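You operate a simulated robot arm through the tools that you are given. There is no shell and no other tool. Be economical: measure what you need, move in short steps, check, and stop when the job is done.

You run a simulated robot arm. Do the job below in one go: nothing can be reset, and whatever is moved stays where it is left.

TASK
Put one of the yogurt tubs from the hall end of the sideboard on the rice cake.

The check looks at the end state, three seconds after you hand in, the way a careful person would. Anything else that was tipped, shoved, dropped, spilled or broken makes it a failure.

THE ROBOT
A 7-joint arm with a two-finger parallel gripper, fixed in place. Base frame: the origin is at the foot of the arm, x ahead of it, y to its left, z up; the work surface is at about z = 0. Lengths are in cm, angles in degrees, forces in N, time in s.
With the tool pointing down near the work surface it reaches from about 22 to 58 cm from the base axis. Its first joint turns from -66.0 to 66.0 degrees. Payload 2.5 kg.
Tool frame: the origin (TCP) lies between the finger pads and is the grasp point; the fingertips stand 2.3 cm ahead of it; z points along the fingers, y is the line along which they close. The gripper opens to 9.4 cm. The fingers are 3.8 cm wide and 1 cm thick; the gripper's body (5.4 by 9.6 cm) begins 3.9 cm behind the TCP.
Orientation is told as [roll, pitch, yaw] about the base's x, y, z axes, in that order, counted from this pose: with the fingers straight down and closing along the base's y, the tool's x points along the base's -x, its y along +y and its z along -z.

THE INTERFACE
- The arm moves only by the tool send_rows. Its argument "series" is a list of rows, each an object of numbers (a shift or turn left out is 0, a gripper value left out holds the last): "ax", "ay", "az": the turn, a rotation vector about the tool's x, y, z in degrees; "x", "y", "z": the shift along the tool's x, y, z in mm; "gripper": the opening, from 0 (shut) to 1 (fully open). In form: [{"ax": .., "ay": .., "az": .., "x": .., "y": .., "z": .., "gripper": ..}, ...]. A call has 1 to 8 rows; each row shifts and turns the commanded pose from where the row before left it, along the tool's axes as they then stand. Rows are played at 5 a second. More than 5 cm and 8.6 degrees between two rows, or a gripper value outside its range, and nothing of the call is played. A pose out of reach is approached as far as the arm can. The call stops where the force on the tool passes 40 N (or 10 N more than at its start, if that is more) or the arm is blocked; 0.2 s more then pass. Each finger travels about 10.8 cm/s and halts on what it meets, pressing with about 33 N; the grip force reading is that of the motor and also rises with nothing between the fingers. The clock runs only during rows and for 0.2 s after the last one: add rows that do not move to give the fingers time. It gives the time, the measured TCP pose, the force on the tool (base axes), the opening and the grip force at its end, in the units of the frame above (readings bear some noise), and new pictures: "pictures" is both (left out), scene, wrist or none.
- Cameras (640 x 400 px; columns grow to the right, rows downward): "scene" is fixed at [8.95, -38.76, 55.84]; the picture's right is [0.98, -0.21, 0.00], its down [-0.09, -0.42, -0.90] and it looks along [0.19, 0.88, -0.43] (base axes); focal length 324 px, centre (320, 200). "wrist" rides on the gripper at [-3.9, 0, -4.4] in the tool frame; the picture's right is [0.00, -1.00, 0.00], its down [0.97, 0.00, -0.24] and it looks along [0.24, 0.00, 0.97] (tool axes); focal length 218 px, centre (320, 200). There is no depth. A picture from a camera that has moved, and an enlarged one, comes with that camera's place and axes in the base frame and with its lens.
- inspect(camera, box): a new picture of the part [left, top, right, bottom] of that camera's present view, enlarged. No time passes.
- hand_in(): hands the job in; it is judged then, once.

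Go step by step. Nothing tells you positions but the pictures and the camera data: compare them with the known pose of the tool, close in by small moves and look again before you grip or let go. The budget is 90 turns and 170 pictures, counting those below and the enlarged ones. Unless the task says otherwise, let go and move clear before handing in, and close with one line.

The tools are called after "Emit:" as name(argument=value, ...) on one line, values as JSON. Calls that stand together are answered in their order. send_rows: Moves the arm, as the interface text tells. Its arguments: {"type":"object","properties":{"series":{"type":"array","items":{"type":"object","properties":{"ax":{"type":"number"},"ay":{"type":"number"},"az":{"type":"number"},"x":{"type":"number"},"y":{"type":"number"},"z":{"type":"number"},"gripper":{"type":"number"}}}},"pictures":{"type":"string","enum":["both","scene","wrist","none"]}},"required":["series"]} The other tools are called the same way: inspect (camera, box) takes an enlarged picture of a part of a camera's view; hand_in () hands the job in.

At the start:

```text
time_s: 0.0
eef_pos: [34.19, 25.57, 26.98]
tcp_rot: [0.0, 0.0, 0.0]
wrist_force: [-0.1, 0.0, 0.8]
grip_width: 9.37
finger_force: 0.1
```

scene: 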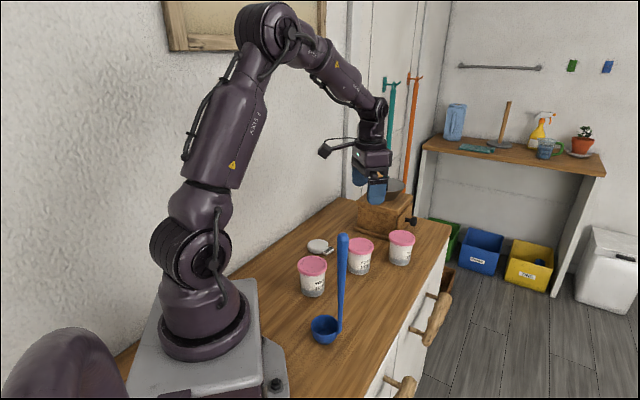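
wrist: 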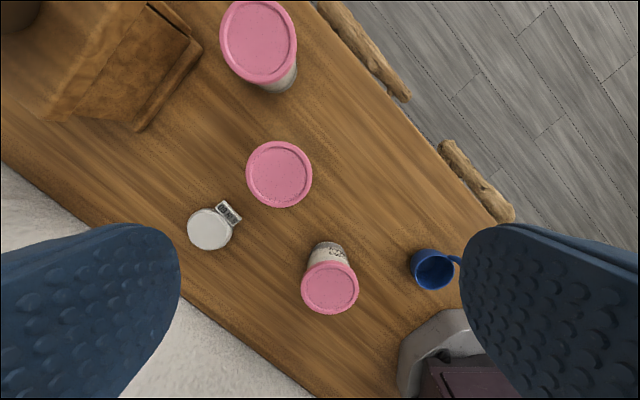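

I see three pink-lidded tubs, a blue ladle, a small white round object (perhaps the rice cake) and a wooden box. I'll look closer before moving.

Emit:
inspect(camera="scene", box=[260, 170, 460, 350])

Emit:
inspect(camera="wrist", box=[160, 0, 480, 330])

Emit:
inspect(camera="scene", box=[400, 40, 640, 320])

```text
2.22 times, centred on (360, 260) of scene
camera zoom: at [8.95, -38.76, 55.84], right [0.98, -0.21, 0.0], down [-0.09, -0.42, -0.9], along [0.19, 0.88, -0.43], focal length 720 px, centre (231, 67)
```

zoom: 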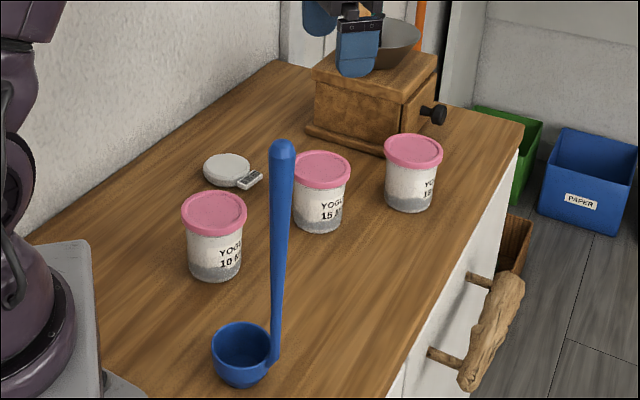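

```text
1.21 times, centred on (320, 165) of wrist
camera zoom: at [38.12, 25.68, 31.3], right [0.0, -1.0, 0.0], down [-0.97, 0.0, 0.24], along [-0.24, 0.0, -0.97], focal length 265 px, centre (320, 242)
```

zoom: 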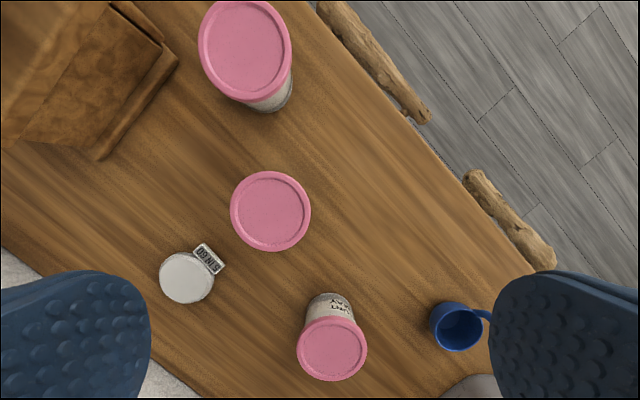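

```text
1.43 times, centred on (520, 180) of scene
camera zoom: at [8.95, -38.76, 55.84], right [0.98, -0.21, 0.0], down [-0.09, -0.42, -0.9], along [0.19, 0.88, -0.43], focal length 463 px, centre (34, 229)
```

zoom: 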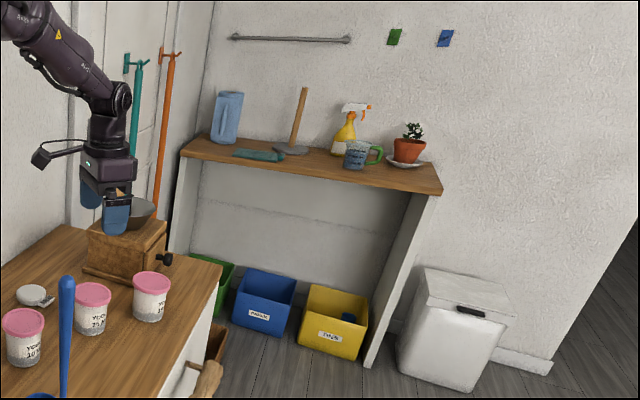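

I need to read the tag on the white disc and the tub labels.

Emit:
inspect(camera="wrist", box=[180, 190, 250, 260])

Emit:
inspect(camera="scene", box=[290, 225, 420, 305])

Emit:
inspect(camera="scene", box=[320, 140, 440, 240])

Emit:
inspect(camera="scene", box=[300, 230, 340, 260])

```text
5.71 times, centred on (215, 225) of wrist
camera zoom: at [38.12, 25.68, 31.3], right [0.0, -1.0, 0.0], down [-0.97, 0.0, 0.24], along [-0.24, 0.0, -0.97], focal length 1247 px, centre (920, 57)
```

zoom: 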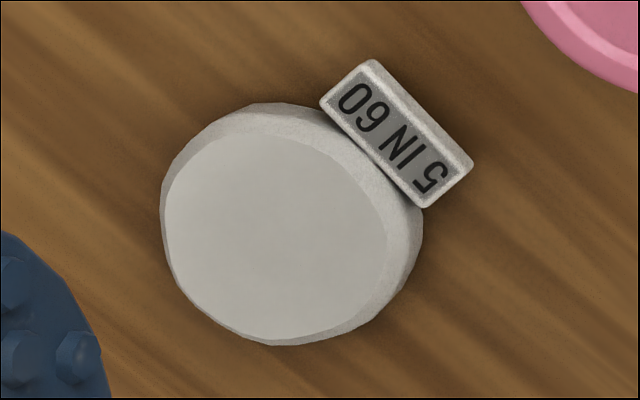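

```text
4.92 times, centred on (355, 265) of scene
camera zoom: at [8.95, -38.76, 55.84], right [0.98, -0.21, 0.0], down [-0.09, -0.42, -0.9], along [0.19, 0.88, -0.43], focal length 1596 px, centre (148, -120)
```

zoom: 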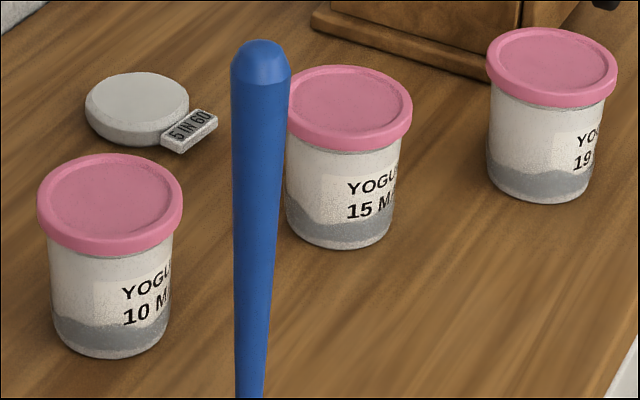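

```text
4.00 times, centred on (380, 190) of scene
camera zoom: at [8.95, -38.76, 55.84], right [0.98, -0.21, 0.0], down [-0.09, -0.42, -0.9], along [0.19, 0.88, -0.43], focal length 1296 px, centre (80, 240)
```

zoom: 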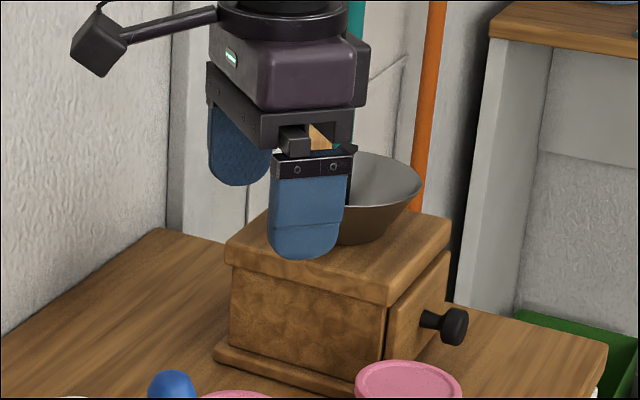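

```text
13.33 times, centred on (320, 245) of scene
camera zoom: at [8.95, -38.76, 55.84], right [0.98, -0.21, 0.0], down [-0.09, -0.42, -0.9], along [0.19, 0.88, -0.43], focal length 4321 px, centre (320, -400)
```

zoom: 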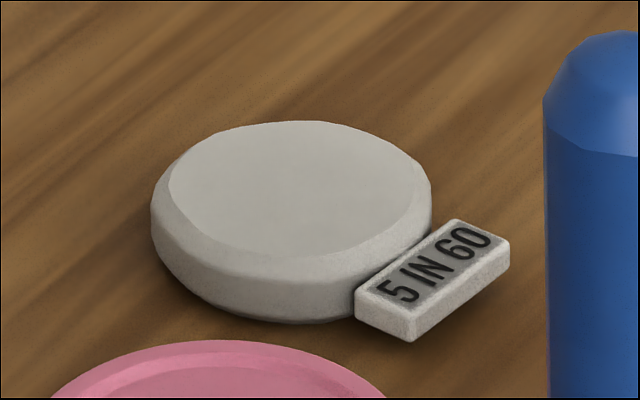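

The disc with "5 IN 60" may be the rice cake, but I'm not sure. I'll look at the rest of the sideboard, including the part near the base, and raise the arm to look around.

Emit:
inspect(camera="scene", box=[0, 250, 300, 400])

Emit:
send_rows(series=[{"z": -45}, {"z": -45}, {"ay": 8}, {"ay": 8}, {"ay": 8}, {"ay": 8}])

```text
2.13 times, centred on (150, 325) of scene
camera zoom: at [8.95, -38.76, 55.84], right [0.98, -0.21, 0.0], down [-0.09, -0.42, -0.9], along [0.19, 0.88, -0.43], focal length 691 px, centre (683, -67)
```

zoom: 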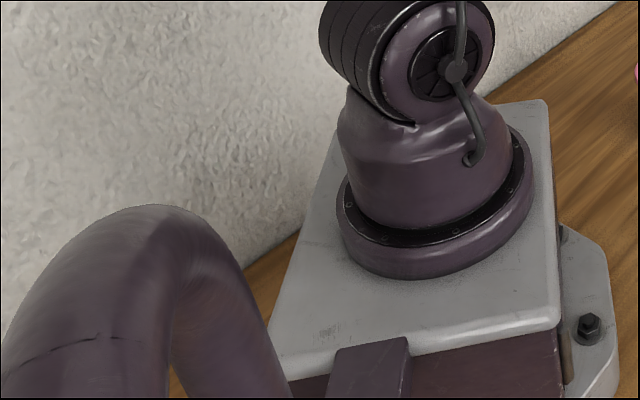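

```text
time_s: 1.4
eef_pos: [34.19, 25.67, 35.96]
tcp_rot: [0.0, 32.1, 0.1]
wrist_force: [-0.3, -0.8, 0.7]
grip_width: 9.4
finger_force: 0.0
camera wrist: at [39.85, 25.7, 37.55], right [0.0, -1.0, 0.0], down [-0.69, 0.0, 0.72], along [-0.72, 0.0, -0.69], focal length 218 px, centre (320, 200)
```

scene: 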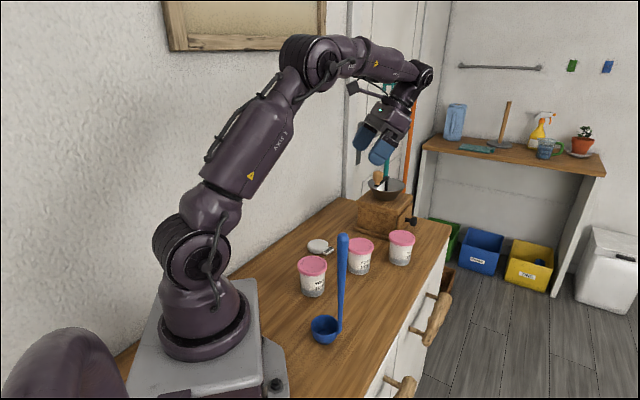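
wrist: 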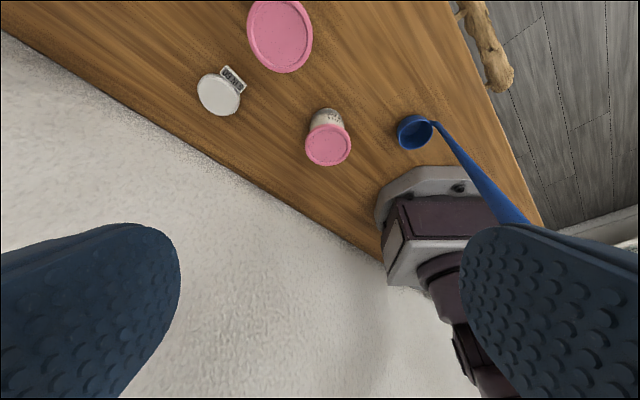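

Nothing else lies toward the base. I'll tilt the other way to see the far end, the door and the grinder.

Emit:
send_rows(series=[{"ay": -8}, {"ay": -8}, {"ay": -8}, {"ay": -8}, {"ay": -8}, {"ay": -8}, {"ay": -8}, {"ay": -8}])

Emit:
inspect(camera="scene", box=[330, 40, 450, 260])

```text
time_s: 3.2
eef_pos: [34.2, 25.66, 36.03]
tcp_rot: [0.0, -32.1, 0.2]
wrist_force: [0.5, 0.0, 0.2]
grip_width: 9.4
finger_force: 0.0
camera wrist: at [35.18, 25.7, 41.71], right [0.0, -1.0, 0.0], down [-0.95, 0.0, -0.31], along [0.31, 0.0, -0.95], focal length 218 px, centre (320, 200)
```

scene: 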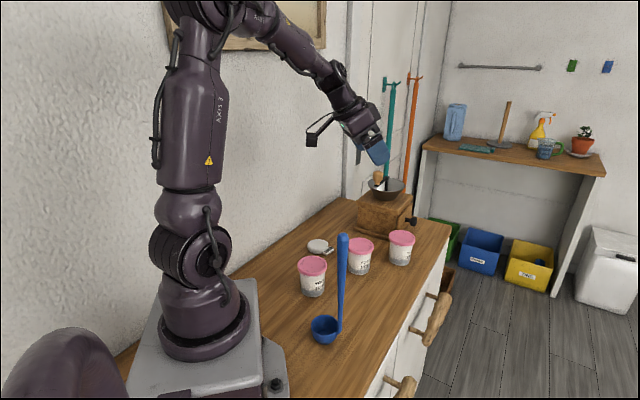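
wrist: 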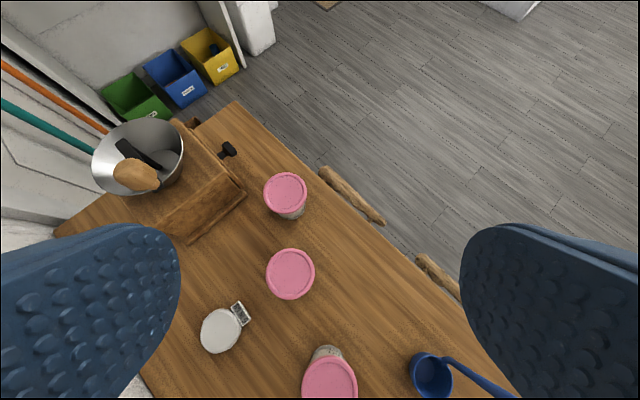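

```text
1.82 times, centred on (390, 150) of scene
camera zoom: at [8.95, -38.76, 55.84], right [0.98, -0.21, 0.0], down [-0.09, -0.42, -0.9], along [0.19, 0.88, -0.43], focal length 589 px, centre (193, 291)
```

zoom: 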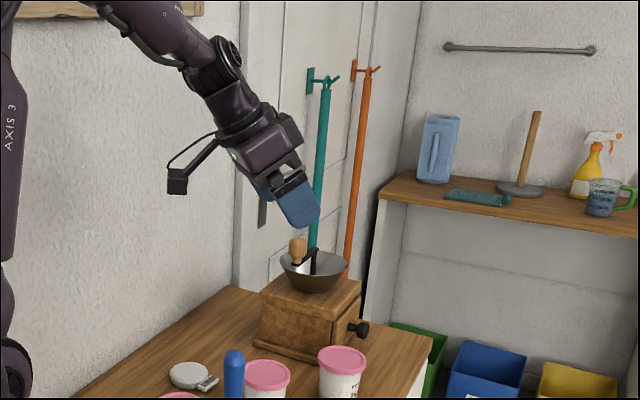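

There's no other candidate for a rice cake at this end. I'll check the other end of the sideboard and room (behind the scene camera) before deciding which end is the "hall end"; I'll swing high to the right and look back.

Emit:
send_rows(series=[{"ay": 8, "y": -40}, {"ay": 8, "y": -40}, {"ay": 8, "y": -40}, {"ay": 8, "y": -40}, {"ay": 8, "y": -40}, {"ay": 8, "y": -40}, {"ay": 8, "y": -40}, {"ay": 8, "y": -40}], pictures="wrist")

Emit:
send_rows(series=[{"ay": 8, "y": -40}, {"ay": 8, "y": -40}, {"ay": 8, "y": -40}, {"ay": 8, "y": -20}])

```text
time_s: 5.0
eef_pos: [34.17, -6.48, 36.11]
tcp_rot: [0.2, 32.0, 0.1]
wrist_force: [-0.5, 0.2, 0.3]
grip_width: 9.39
finger_force: 0.0
camera wrist: at [39.86, -6.38, 37.62], right [0.0, -1.0, 0.0], down [-0.69, 0.0, 0.72], along [-0.72, 0.0, -0.69], focal length 218 px, centre (320, 200)
```

wrist: 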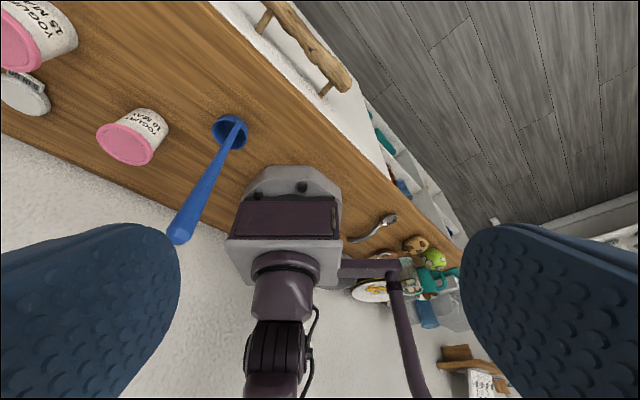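

```text
time_s: 6.0
eef_pos: [29.52, -17.91, 33.91]
tcp_rot: [6.2, 60.2, 3.9]
wrist_force: [-0.4, -0.1, 0.7]
grip_width: 9.42
finger_force: 0.1
out of reach, approached as far as the arm can: row 2, 3, 4
camera wrist: at [35.36, -17.91, 32.61], right [-0.03, -1.0, -0.05], down [-0.27, -0.04, 0.96], along [-0.96, 0.04, -0.27], focal length 218 px, centre (320, 200)
```

scene: 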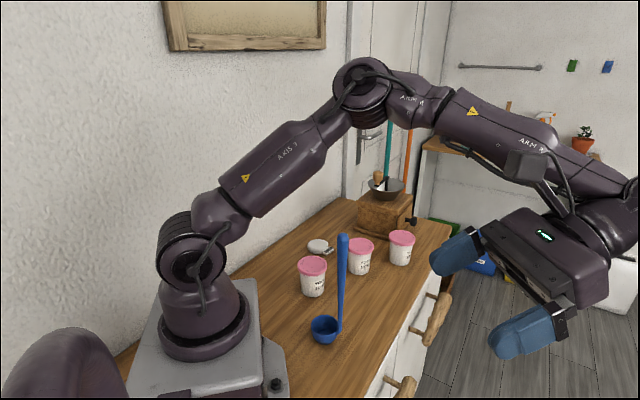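
wrist: 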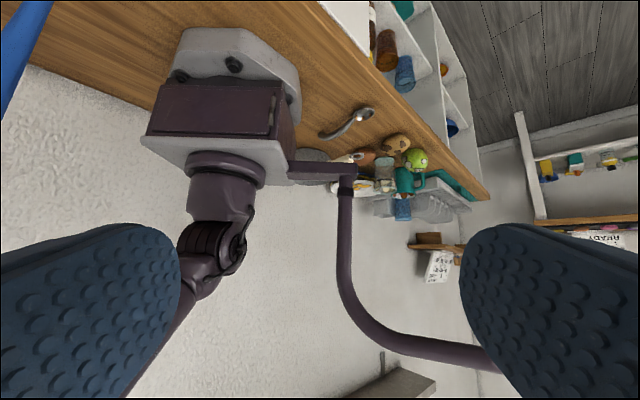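

The other end holds clutter and there are notes on the walls; I'll read them.

Emit:
inspect(camera="wrist", box=[410, 225, 470, 290])

Emit:
inspect(camera="wrist", box=[540, 140, 640, 260])

Emit:
inspect(camera="wrist", box=[310, 90, 490, 230])

```text
6.15 times, centred on (440, 258) of wrist
camera zoom: at [35.36, -17.91, 32.61], right [-0.03, -1.0, -0.05], down [-0.27, -0.04, 0.96], along [-0.96, 0.04, -0.27], focal length 1343 px, centre (-418, -154)
```

zoom: 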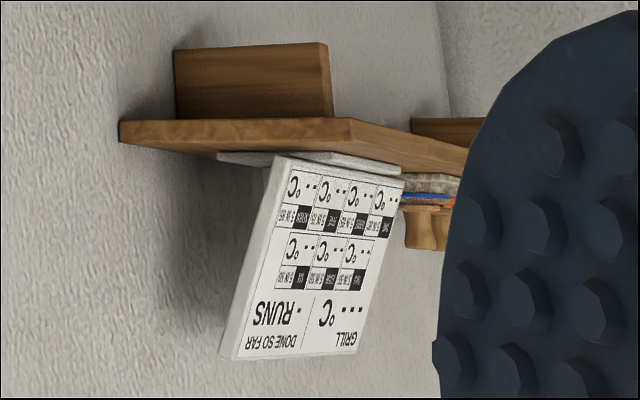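

```text
3.33 times, centred on (590, 200) of wrist
camera zoom: at [35.36, -17.91, 32.61], right [-0.03, -1.0, -0.05], down [-0.27, -0.04, 0.96], along [-0.96, 0.04, -0.27], focal length 728 px, centre (-580, 200)
```

zoom: 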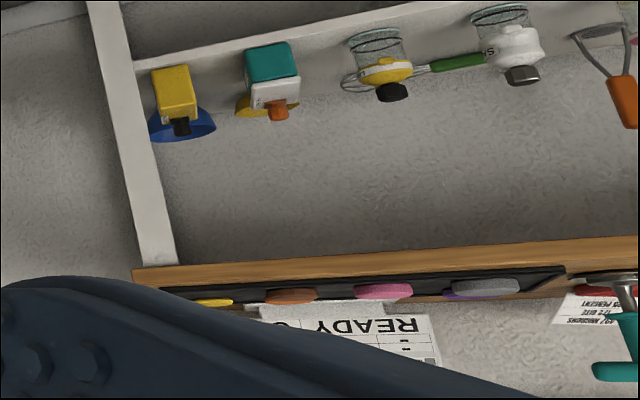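

```text
2.86 times, centred on (400, 160) of wrist
camera zoom: at [35.36, -17.91, 32.61], right [-0.03, -1.0, -0.05], down [-0.27, -0.04, 0.96], along [-0.96, 0.04, -0.27], focal length 624 px, centre (91, 314)
```

zoom: 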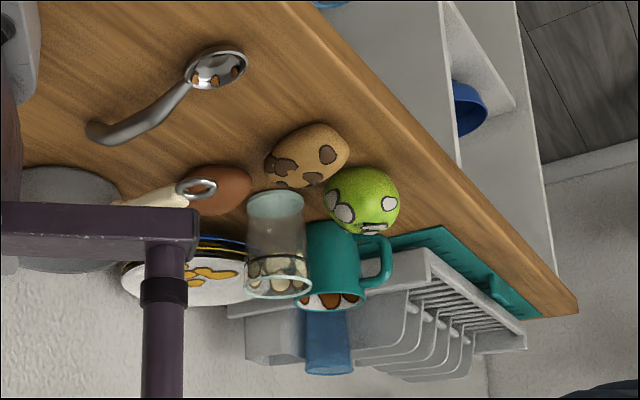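

The board uses labels that look like "5 IN ..", same style as the tag on the disc. I'll zoom in further.

Emit:
inspect(camera="wrist", box=[432, 248, 456, 263])

Emit:
inspect(camera="wrist", box=[430, 262, 454, 285])

Emit:
inspect(camera="wrist", box=[570, 220, 640, 260])

```text
16.00 times, centred on (444, 256) of wrist
camera zoom: at [35.36, -17.91, 32.61], right [-0.03, -1.0, -0.05], down [-0.27, -0.04, 0.96], along [-0.96, 0.04, -0.27], focal length 3492 px, centre (-1664, -688)
```

zoom: 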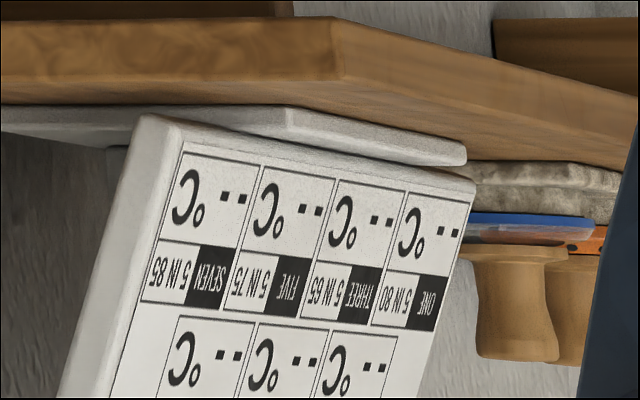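

```text
16.00 times, centred on (442, 274) of wrist
camera zoom: at [35.36, -17.91, 32.61], right [-0.03, -1.0, -0.05], down [-0.27, -0.04, 0.96], along [-0.96, 0.04, -0.27], focal length 3492 px, centre (-1632, -976)
```

zoom: 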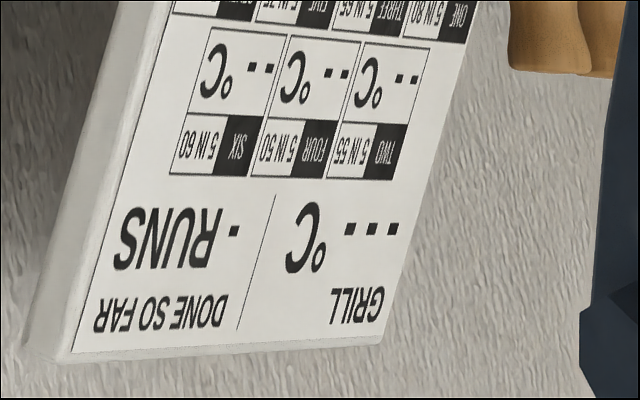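

```text
9.14 times, centred on (605, 240) of wrist
camera zoom: at [35.36, -17.91, 32.61], right [-0.03, -1.0, -0.05], down [-0.27, -0.04, 0.96], along [-0.96, 0.04, -0.27], focal length 1996 px, centre (-2286, -166)
```

zoom: 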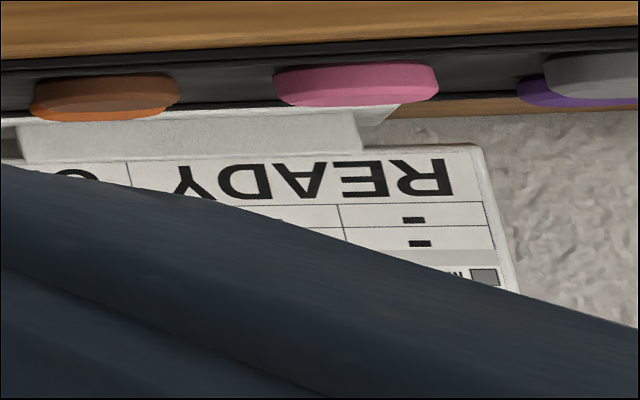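

The notes point to nothing else in reach: the white disc near the door end is the only rice-cake-like thing there, and all tubs stand at the door (hall) end. I'll take the middle tub (about x 35, y 30, lid top about 7.5) and place it on the disc (about x 26, y 42). First I go back above it.

Emit:
send_rows(series=[{"ay": -8, "y": 40}, {"ay": -8, "y": 50}, {"ay": -8, "y": 50}, {"ay": -8, "y": 50}, {"ay": -8, "y": 50}, {"ay": -8, "y": 50}, {"ay": -8, "y": 50}, {"ay": -8, "y": 50}], pictures="none")

Emit:
send_rows(series=[{"y": 50}, {"y": 50}, {"z": 45}, {"z": 45}, {"z": 45}, {"z": 45}])

```text
time_s: 7.8
eef_pos: [30.47, 21.12, 35.93]
tcp_rot: [3.1, -3.8, -1.8]
wrist_force: [-0.1, -0.3, 0.4]
grip_width: 9.38
finger_force: 0.0
```

```text
time_s: 9.2
eef_pos: [31.97, 31.87, 18.66]
tcp_rot: [2.9, -3.7, -1.7]
wrist_force: [0.1, -0.3, 0.9]
grip_width: 9.4
finger_force: 0.0
camera wrist: at [35.6, 31.55, 23.14], right [-0.03, -1.0, -0.05], down [-0.98, 0.02, 0.18], along [-0.17, 0.06, -0.98], focal length 218 px, centre (320, 200)
```

scene: 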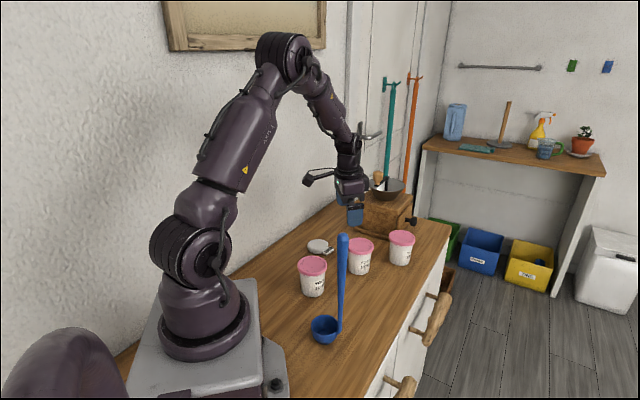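
wrist: 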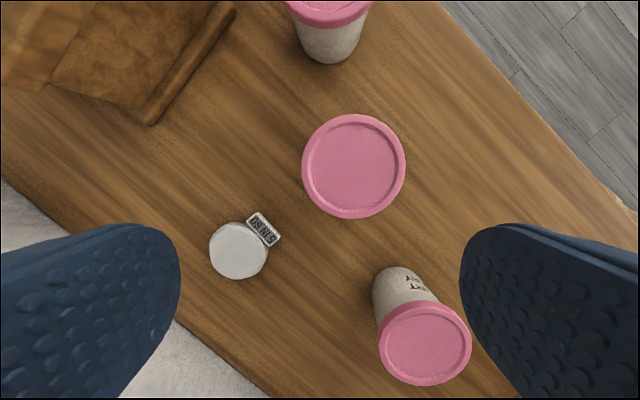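

The estimates agree: tub lid centre at (35.3, 30.0), disc at (26.6, 41.8). I level the tool and centre over the middle tub.

Emit:
send_rows(series=[{"ax": 2.9, "ay": 3.7, "az": -1.7}, {"x": -33, "y": -18}, {"z": 40}, {}])

```text
time_s: 10.2
eef_pos: [35.32, 30.02, 14.6]
tcp_rot: [0.1, -0.1, 0.1]
wrist_force: [0.0, 0.2, 0.3]
grip_width: 9.39
finger_force: 0.0
camera wrist: at [39.17, 30.05, 18.86], right [0.0, -1.0, 0.0], down [-0.97, 0.0, 0.24], along [-0.24, 0.0, -0.97], focal length 218 px, centre (320, 200)
```

scene: 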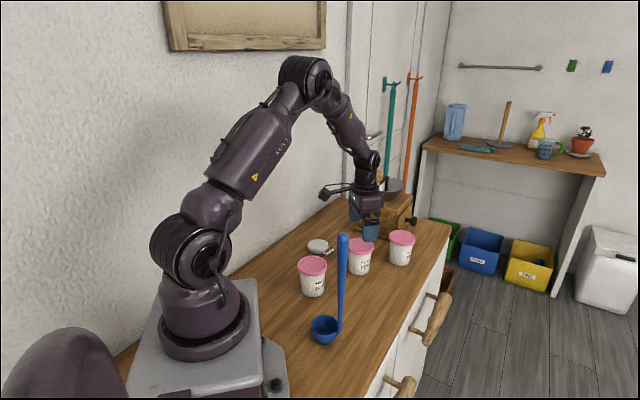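
wrist: 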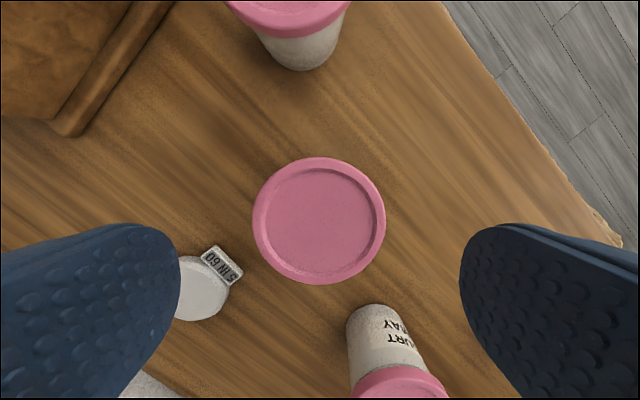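

Centred well. I descend to about z = 6.2, fingers either side of the lid.

Emit:
send_rows(series=[{"x": 1, "z": 30}, {"z": 30}, {"z": 23}, {}])

```text
time_s: 11.2
eef_pos: [35.19, 30.14, 6.18]
tcp_rot: [0.1, -0.1, 0.0]
wrist_force: [-0.5, -0.5, -0.2]
grip_width: 9.38
finger_force: 0.2
camera wrist: at [39.14, 30.22, 10.51], right [0.0, -1.0, 0.0], down [-0.97, 0.0, 0.24], along [-0.24, 0.0, -0.97], focal length 218 px, centre (320, 200)
```

scene: 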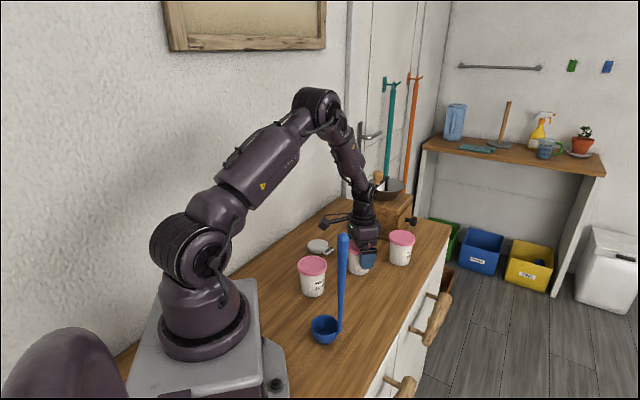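
wrist: 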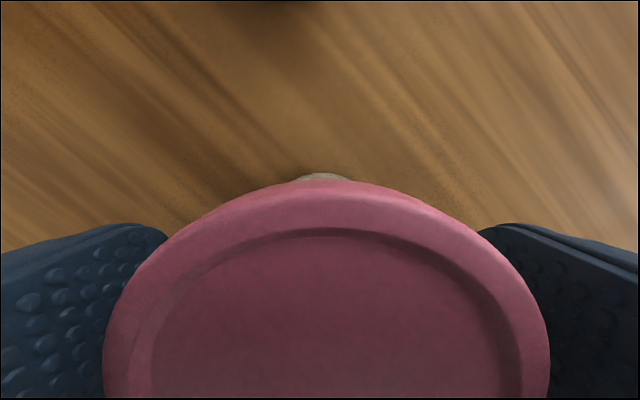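

Well placed; now I close gently to a bit under the lid width.

Emit:
send_rows(series=[{"gripper": 0.8}, {"gripper": 0.7}, {}, {}])

```text
time_s: 12.2
eef_pos: [35.2, 30.14, 6.35]
tcp_rot: [0.1, -0.1, 0.1]
wrist_force: [-1.0, 0.6, -0.2]
grip_width: 7.21
finger_force: 33.6
camera wrist: at [39.12, 30.21, 10.52], right [0.0, -1.0, 0.0], down [-0.97, 0.0, 0.24], along [-0.24, 0.0, -0.97], focal length 218 px, centre (320, 200)
```

scene: 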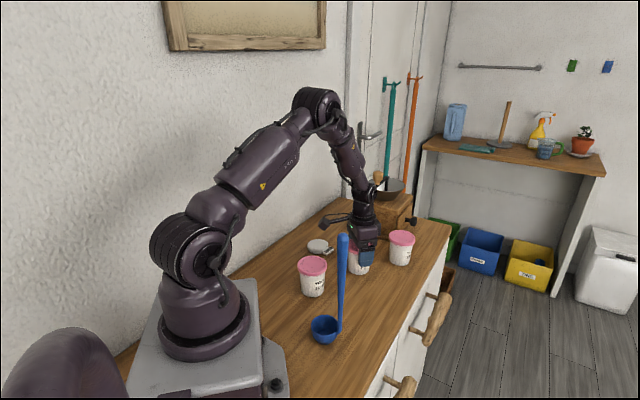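
wrist: 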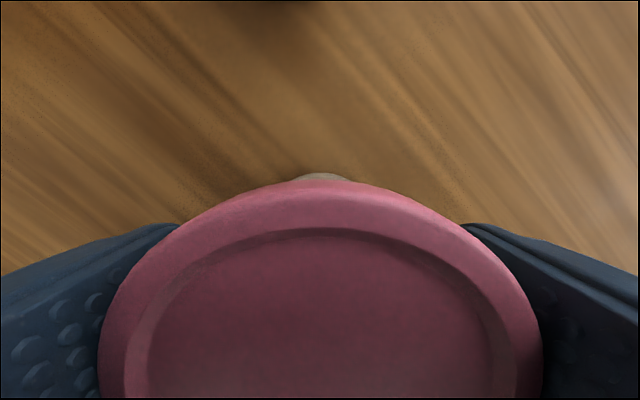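

The grip holds at 7.2 cm. I lift straight up.

Emit:
send_rows(series=[{"z": -10}, {"z": -20}, {"z": -30}, {"z": -30}, {}])

```text
time_s: 13.4
eef_pos: [35.17, 30.07, 15.37]
tcp_rot: [0.1, -0.1, 0.0]
wrist_force: [0.1, 0.6, -1.0]
grip_width: 7.23
finger_force: 32.9
camera wrist: at [39.1, 30.14, 19.65], right [0.0, -1.0, 0.0], down [-0.97, 0.0, 0.24], along [-0.24, 0.0, -0.97], focal length 218 px, centre (320, 200)
```

scene: 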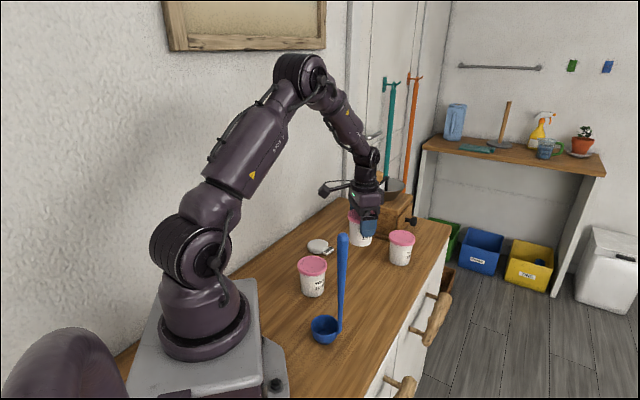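
wrist: 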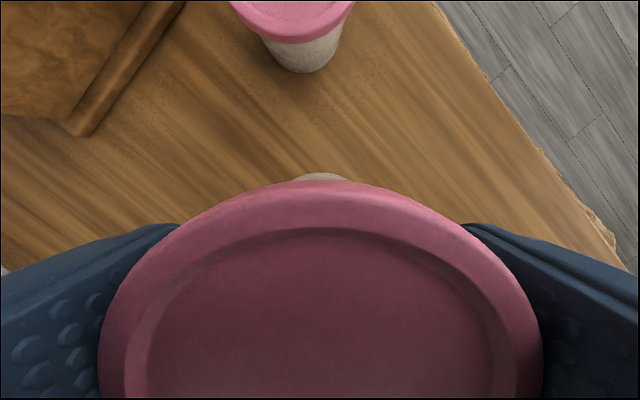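

The tub is held securely. I carry it to just short of the disc (TCP 22, 40) so the wrist camera can see the disc beside the tub.

Emit:
send_rows(series=[{"x": 33, "y": 25}, {"x": 33, "y": 25}, {"x": 33, "y": 25}, {"x": 33, "y": 24}, {}])

```text
time_s: 14.6
eef_pos: [22.05, 39.93, 15.3]
tcp_rot: [0.0, -0.1, 0.0]
wrist_force: [-0.2, 0.4, -1.3]
grip_width: 7.22
finger_force: 32.9
camera wrist: at [25.92, 40.11, 19.59], right [0.0, -1.0, 0.0], down [-0.97, 0.0, 0.24], along [-0.24, 0.0, -0.97], focal length 218 px, centre (320, 200)
```

scene: 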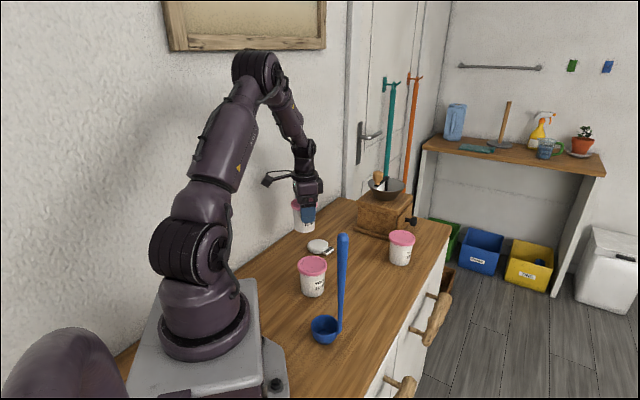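
wrist: 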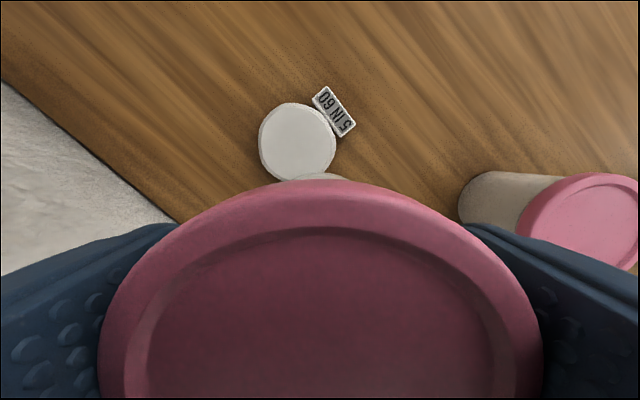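

Emit:
inspect(camera="wrist", box=[240, 80, 380, 190])

```text
3.64 times, centred on (310, 135) of wrist
camera zoom: at [25.92, 40.11, 19.59], right [0.0, -1.0, 0.0], down [-0.97, 0.0, 0.24], along [-0.24, 0.0, -0.97], focal length 794 px, centre (356, 436)
```

zoom: 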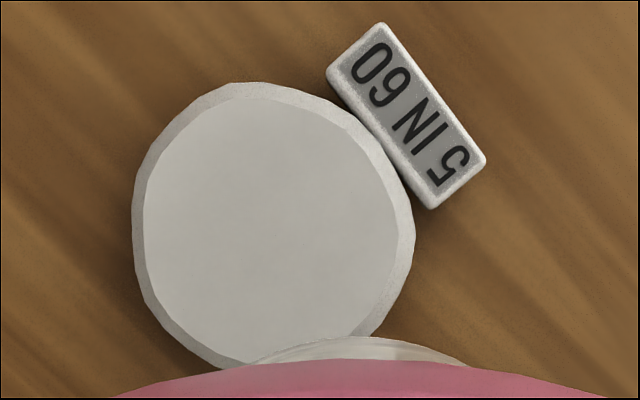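

The disc top's centre works out at (26.1, 42.0). I move over it and come down to leave a few cm of clearance.

Emit:
send_rows(series=[{"x": -40, "y": 20}, {"z": 25}, {"z": 20}, {}])

Emit:
inspect(camera="scene", box=[280, 190, 360, 260])

```text
time_s: 15.6
eef_pos: [26.09, 42.05, 10.83]
tcp_rot: [0.1, -0.2, 0.0]
wrist_force: [-0.5, -0.2, -0.7]
grip_width: 7.24
finger_force: 33.2
camera wrist: at [29.98, 42.17, 15.08], right [0.0, -1.0, 0.0], down [-0.97, 0.0, 0.24], along [-0.24, 0.0, -0.97], focal length 218 px, centre (320, 200)
```

scene: 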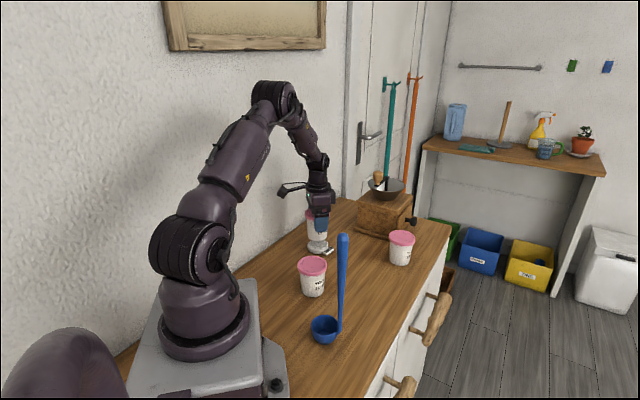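
wrist: 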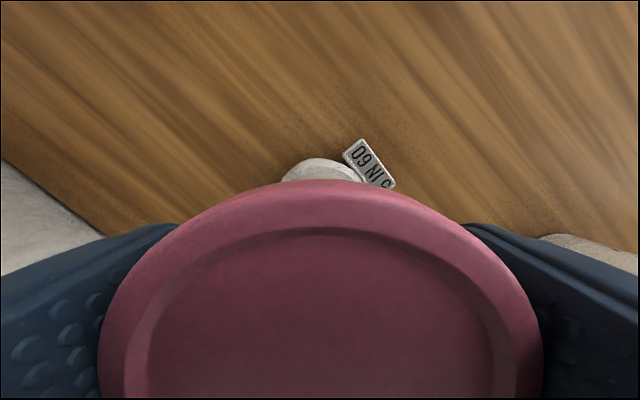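

```text
5.71 times, centred on (320, 225) of scene
camera zoom: at [8.95, -38.76, 55.84], right [0.98, -0.21, 0.0], down [-0.09, -0.42, -0.9], along [0.19, 0.88, -0.43], focal length 1852 px, centre (320, 57)
```

zoom: 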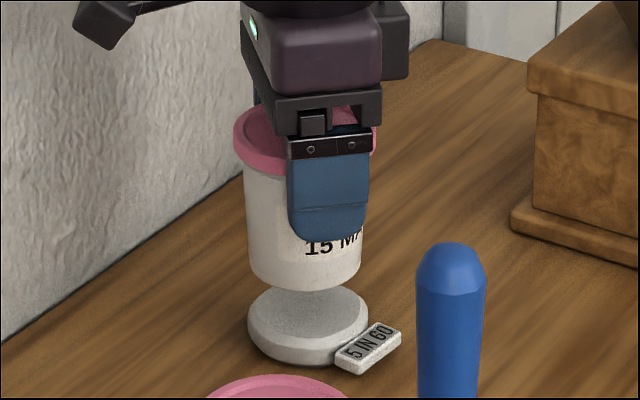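

The tub lines up with the disc (about 1–2 mm off). I continue down slowly and watch the force.

Emit:
send_rows(series=[{"x": -1, "z": 12}, {"z": 10}, {}], pictures="none")

Emit:
inspect(camera="scene", box=[280, 190, 360, 260])

```text
time_s: 16.4
eef_pos: [26.21, 42.06, 8.73]
tcp_rot: [0.1, -0.1, 0.1]
wrist_force: [0.0, 0.6, -1.6]
grip_width: 7.24
finger_force: 33.1
```

```text
5.71 times, centred on (320, 225) of scene
camera zoom: at [8.95, -38.76, 55.84], right [0.98, -0.21, 0.0], down [-0.09, -0.42, -0.9], along [0.19, 0.88, -0.43], focal length 1852 px, centre (320, 57)
```

zoom: 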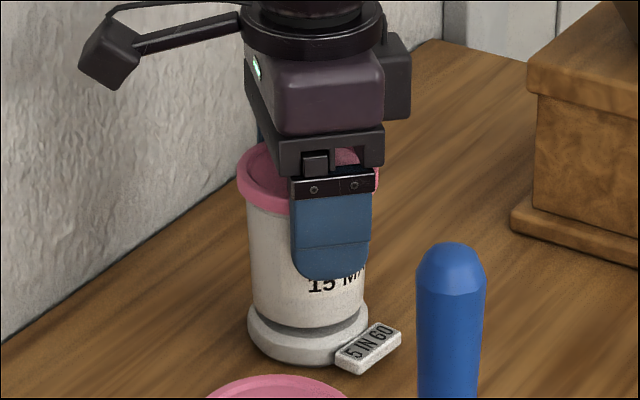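

Nearly there; a few mm remain. Small steps now.

Emit:
send_rows(series=[{"z": 2}, {"z": 2}, {}], pictures="none")

Emit:
inspect(camera="scene", box=[295, 225, 345, 260])

```text
time_s: 17.2
eef_pos: [26.16, 41.93, 8.28]
tcp_rot: [0.1, -0.1, 0.1]
wrist_force: [0.5, -0.2, -1.0]
grip_width: 7.24
finger_force: 33.5
```

```text
11.43 times, centred on (320, 242) of scene
camera zoom: at [8.95, -38.76, 55.84], right [0.98, -0.21, 0.0], down [-0.09, -0.42, -0.9], along [0.19, 0.88, -0.43], focal length 3704 px, centre (320, -286)
```

zoom: 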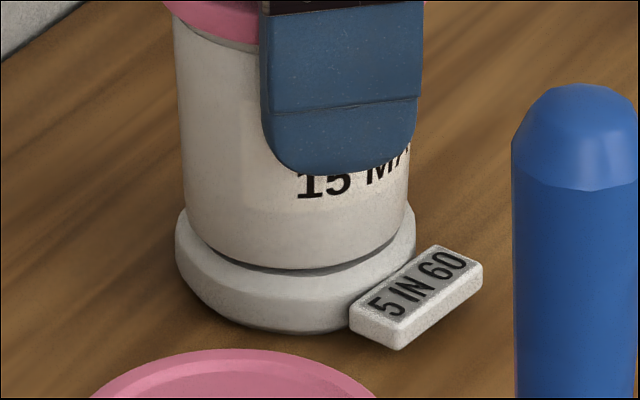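

Emit:
send_rows(series=[{"z": 1}, {"z": 1}, {}], pictures="none")

Emit:
inspect(camera="scene", box=[295, 225, 345, 260])

```text
time_s: 18.0
eef_pos: [26.23, 42.02, 8.09]
tcp_rot: [0.1, -0.1, 0.1]
wrist_force: [0.6, 0.3, -1.2]
grip_width: 7.24
finger_force: 33.2
```

```text
11.43 times, centred on (320, 242) of scene
camera zoom: at [8.95, -38.76, 55.84], right [0.98, -0.21, 0.0], down [-0.09, -0.42, -0.9], along [0.19, 0.88, -0.43], focal length 3704 px, centre (320, -286)
```

zoom: 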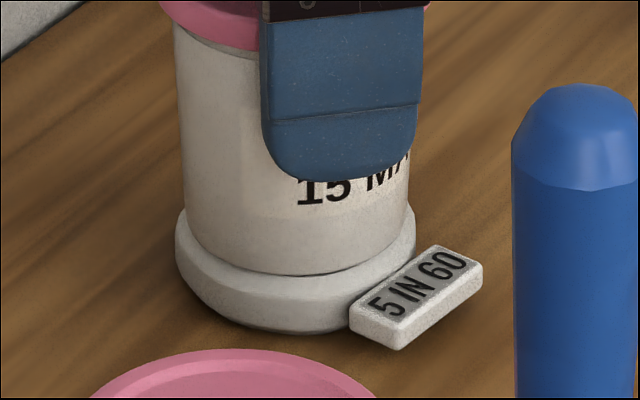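

Close to contact; the force hasn't risen yet. I lower by single millimetres.

Emit:
send_rows(series=[{"z": 1}, {}, {}], pictures="none")

Emit:
send_rows(series=[{"z": 1}, {}, {}], pictures="none")

Emit:
inspect(camera="scene", box=[295, 225, 345, 260])

```text
time_s: 18.8
eef_pos: [26.26, 41.96, 7.94]
tcp_rot: [0.1, -0.1, 0.2]
wrist_force: [-1.9, -3.1, 11.3]
grip_width: 7.27
finger_force: 32.3
```

```text
time_s: 19.6
eef_pos: [26.27, 42.06, 7.93]
tcp_rot: [0.3, -0.2, 0.1]
wrist_force: [-2.2, -1.3, 25.0]
grip_width: 7.23
finger_force: 32.8
```

```text
11.43 times, centred on (320, 242) of scene
camera zoom: at [8.94, -38.77, 55.83], right [0.98, -0.21, 0.0], down [-0.09, -0.42, -0.9], along [0.19, 0.88, -0.43], focal length 3704 px, centre (320, -286)
```

zoom: 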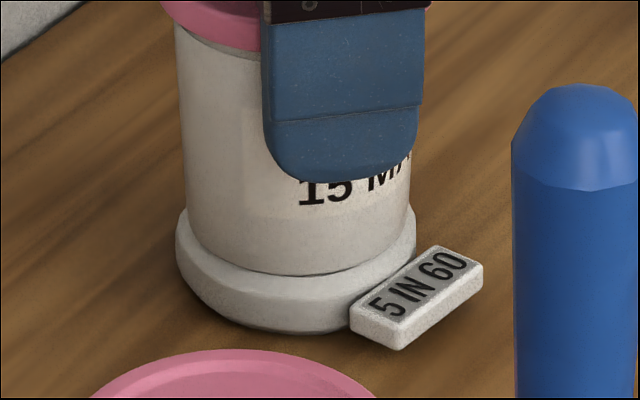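

Contact is made (the force rose). I back off 1.5 mm of push, then open slowly.

Emit:
send_rows(series=[{"z": -1.3}, {}, {"gripper": 0.8}, {"gripper": 0.85}, {"gripper": 0.95}, {"gripper": 1.0}, {}])

Emit:
inspect(camera="scene", box=[280, 190, 360, 260])

```text
time_s: 21.2
eef_pos: [26.11, 41.87, 7.98]
tcp_rot: [0.1, -0.1, 0.1]
wrist_force: [0.1, 0.2, 0.6]
grip_width: 9.39
finger_force: 0.1
camera wrist: at [30.08, 42.02, 12.27], right [0.0, -1.0, 0.0], down [-0.97, 0.0, 0.24], along [-0.24, 0.0, -0.97], focal length 218 px, centre (320, 200)
```

scene: 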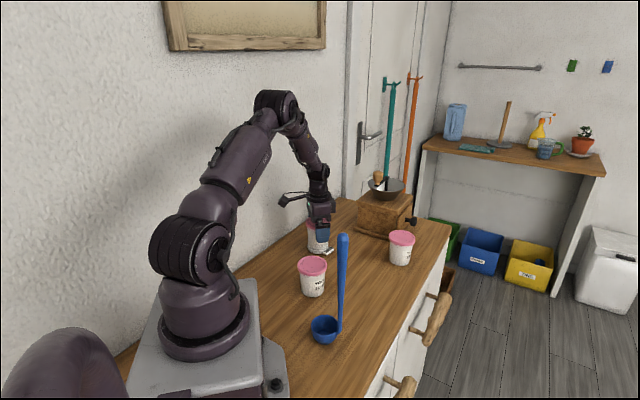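
wrist: 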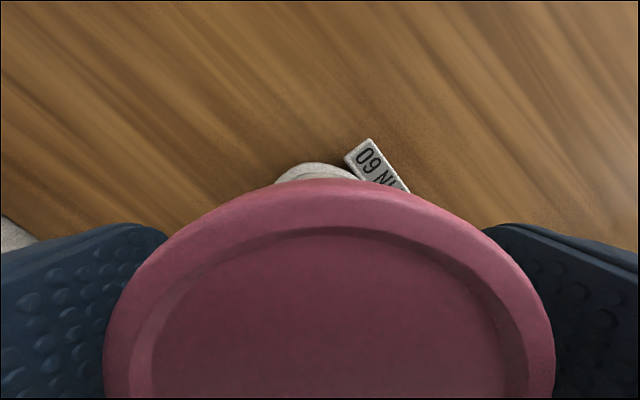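

```text
5.71 times, centred on (320, 225) of scene
camera zoom: at [8.95, -38.76, 55.84], right [0.98, -0.21, 0.0], down [-0.09, -0.42, -0.9], along [0.19, 0.88, -0.43], focal length 1852 px, centre (320, 57)
```

zoom: 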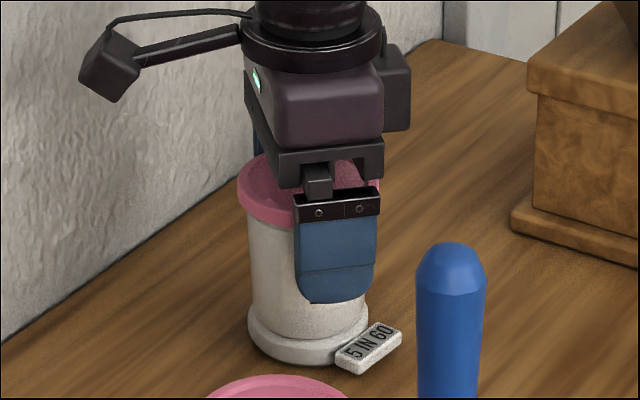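

The tub is standing on the disc, released, with the fingers clear on both sides. I rise straight up and check.

Emit:
send_rows(series=[{"z": -20}, {"z": -30}, {"z": -40}, {"z": -40}, {}])

Emit:
inspect(camera="scene", box=[280, 190, 360, 260])

```text
time_s: 22.4
eef_pos: [26.15, 42.06, 21.01]
tcp_rot: [-0.1, -0.1, 0.2]
wrist_force: [-0.1, -0.1, -0.1]
grip_width: 9.41
finger_force: 0.1
camera wrist: at [30.04, 42.01, 25.28], right [0.0, -1.0, 0.0], down [-0.97, 0.0, 0.24], along [-0.24, 0.0, -0.97], focal length 218 px, centre (320, 200)
```

scene: 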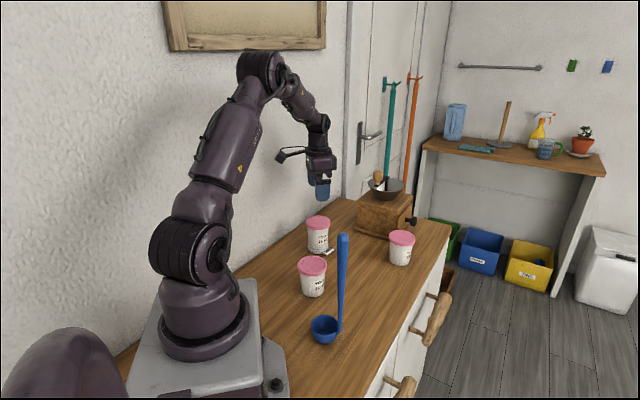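
wrist: 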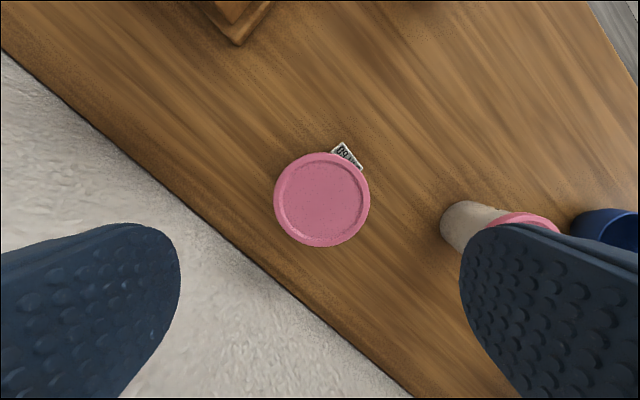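

```text
5.71 times, centred on (320, 225) of scene
camera zoom: at [8.95, -38.76, 55.84], right [0.98, -0.21, 0.0], down [-0.09, -0.42, -0.9], along [0.19, 0.88, -0.43], focal length 1852 px, centre (320, 57)
```

zoom: 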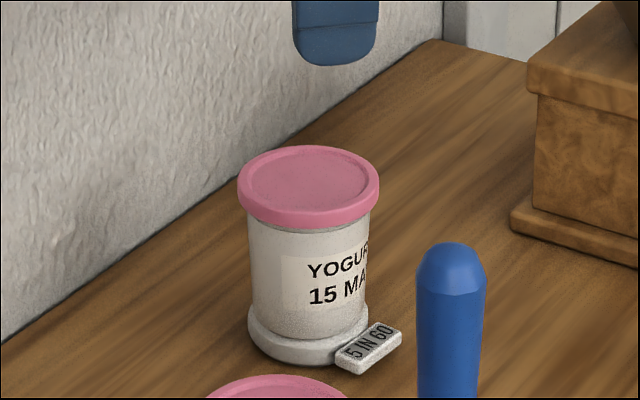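

The tub stands upright and centred on the disc, the other items are untouched, and the arm is clear.

Emit:
hand_in()

```text
The job is handed in.
```

I put the middle yogurt tub (marked 15) on the white disc tagged "5 IN 60". I took the disc to be the rice cake, since nothing else in reach looked like one, and the door end to be the hall end. The tub stands upright and centred, the gripper is clear, and nothing else looked disturbed before I handed in.
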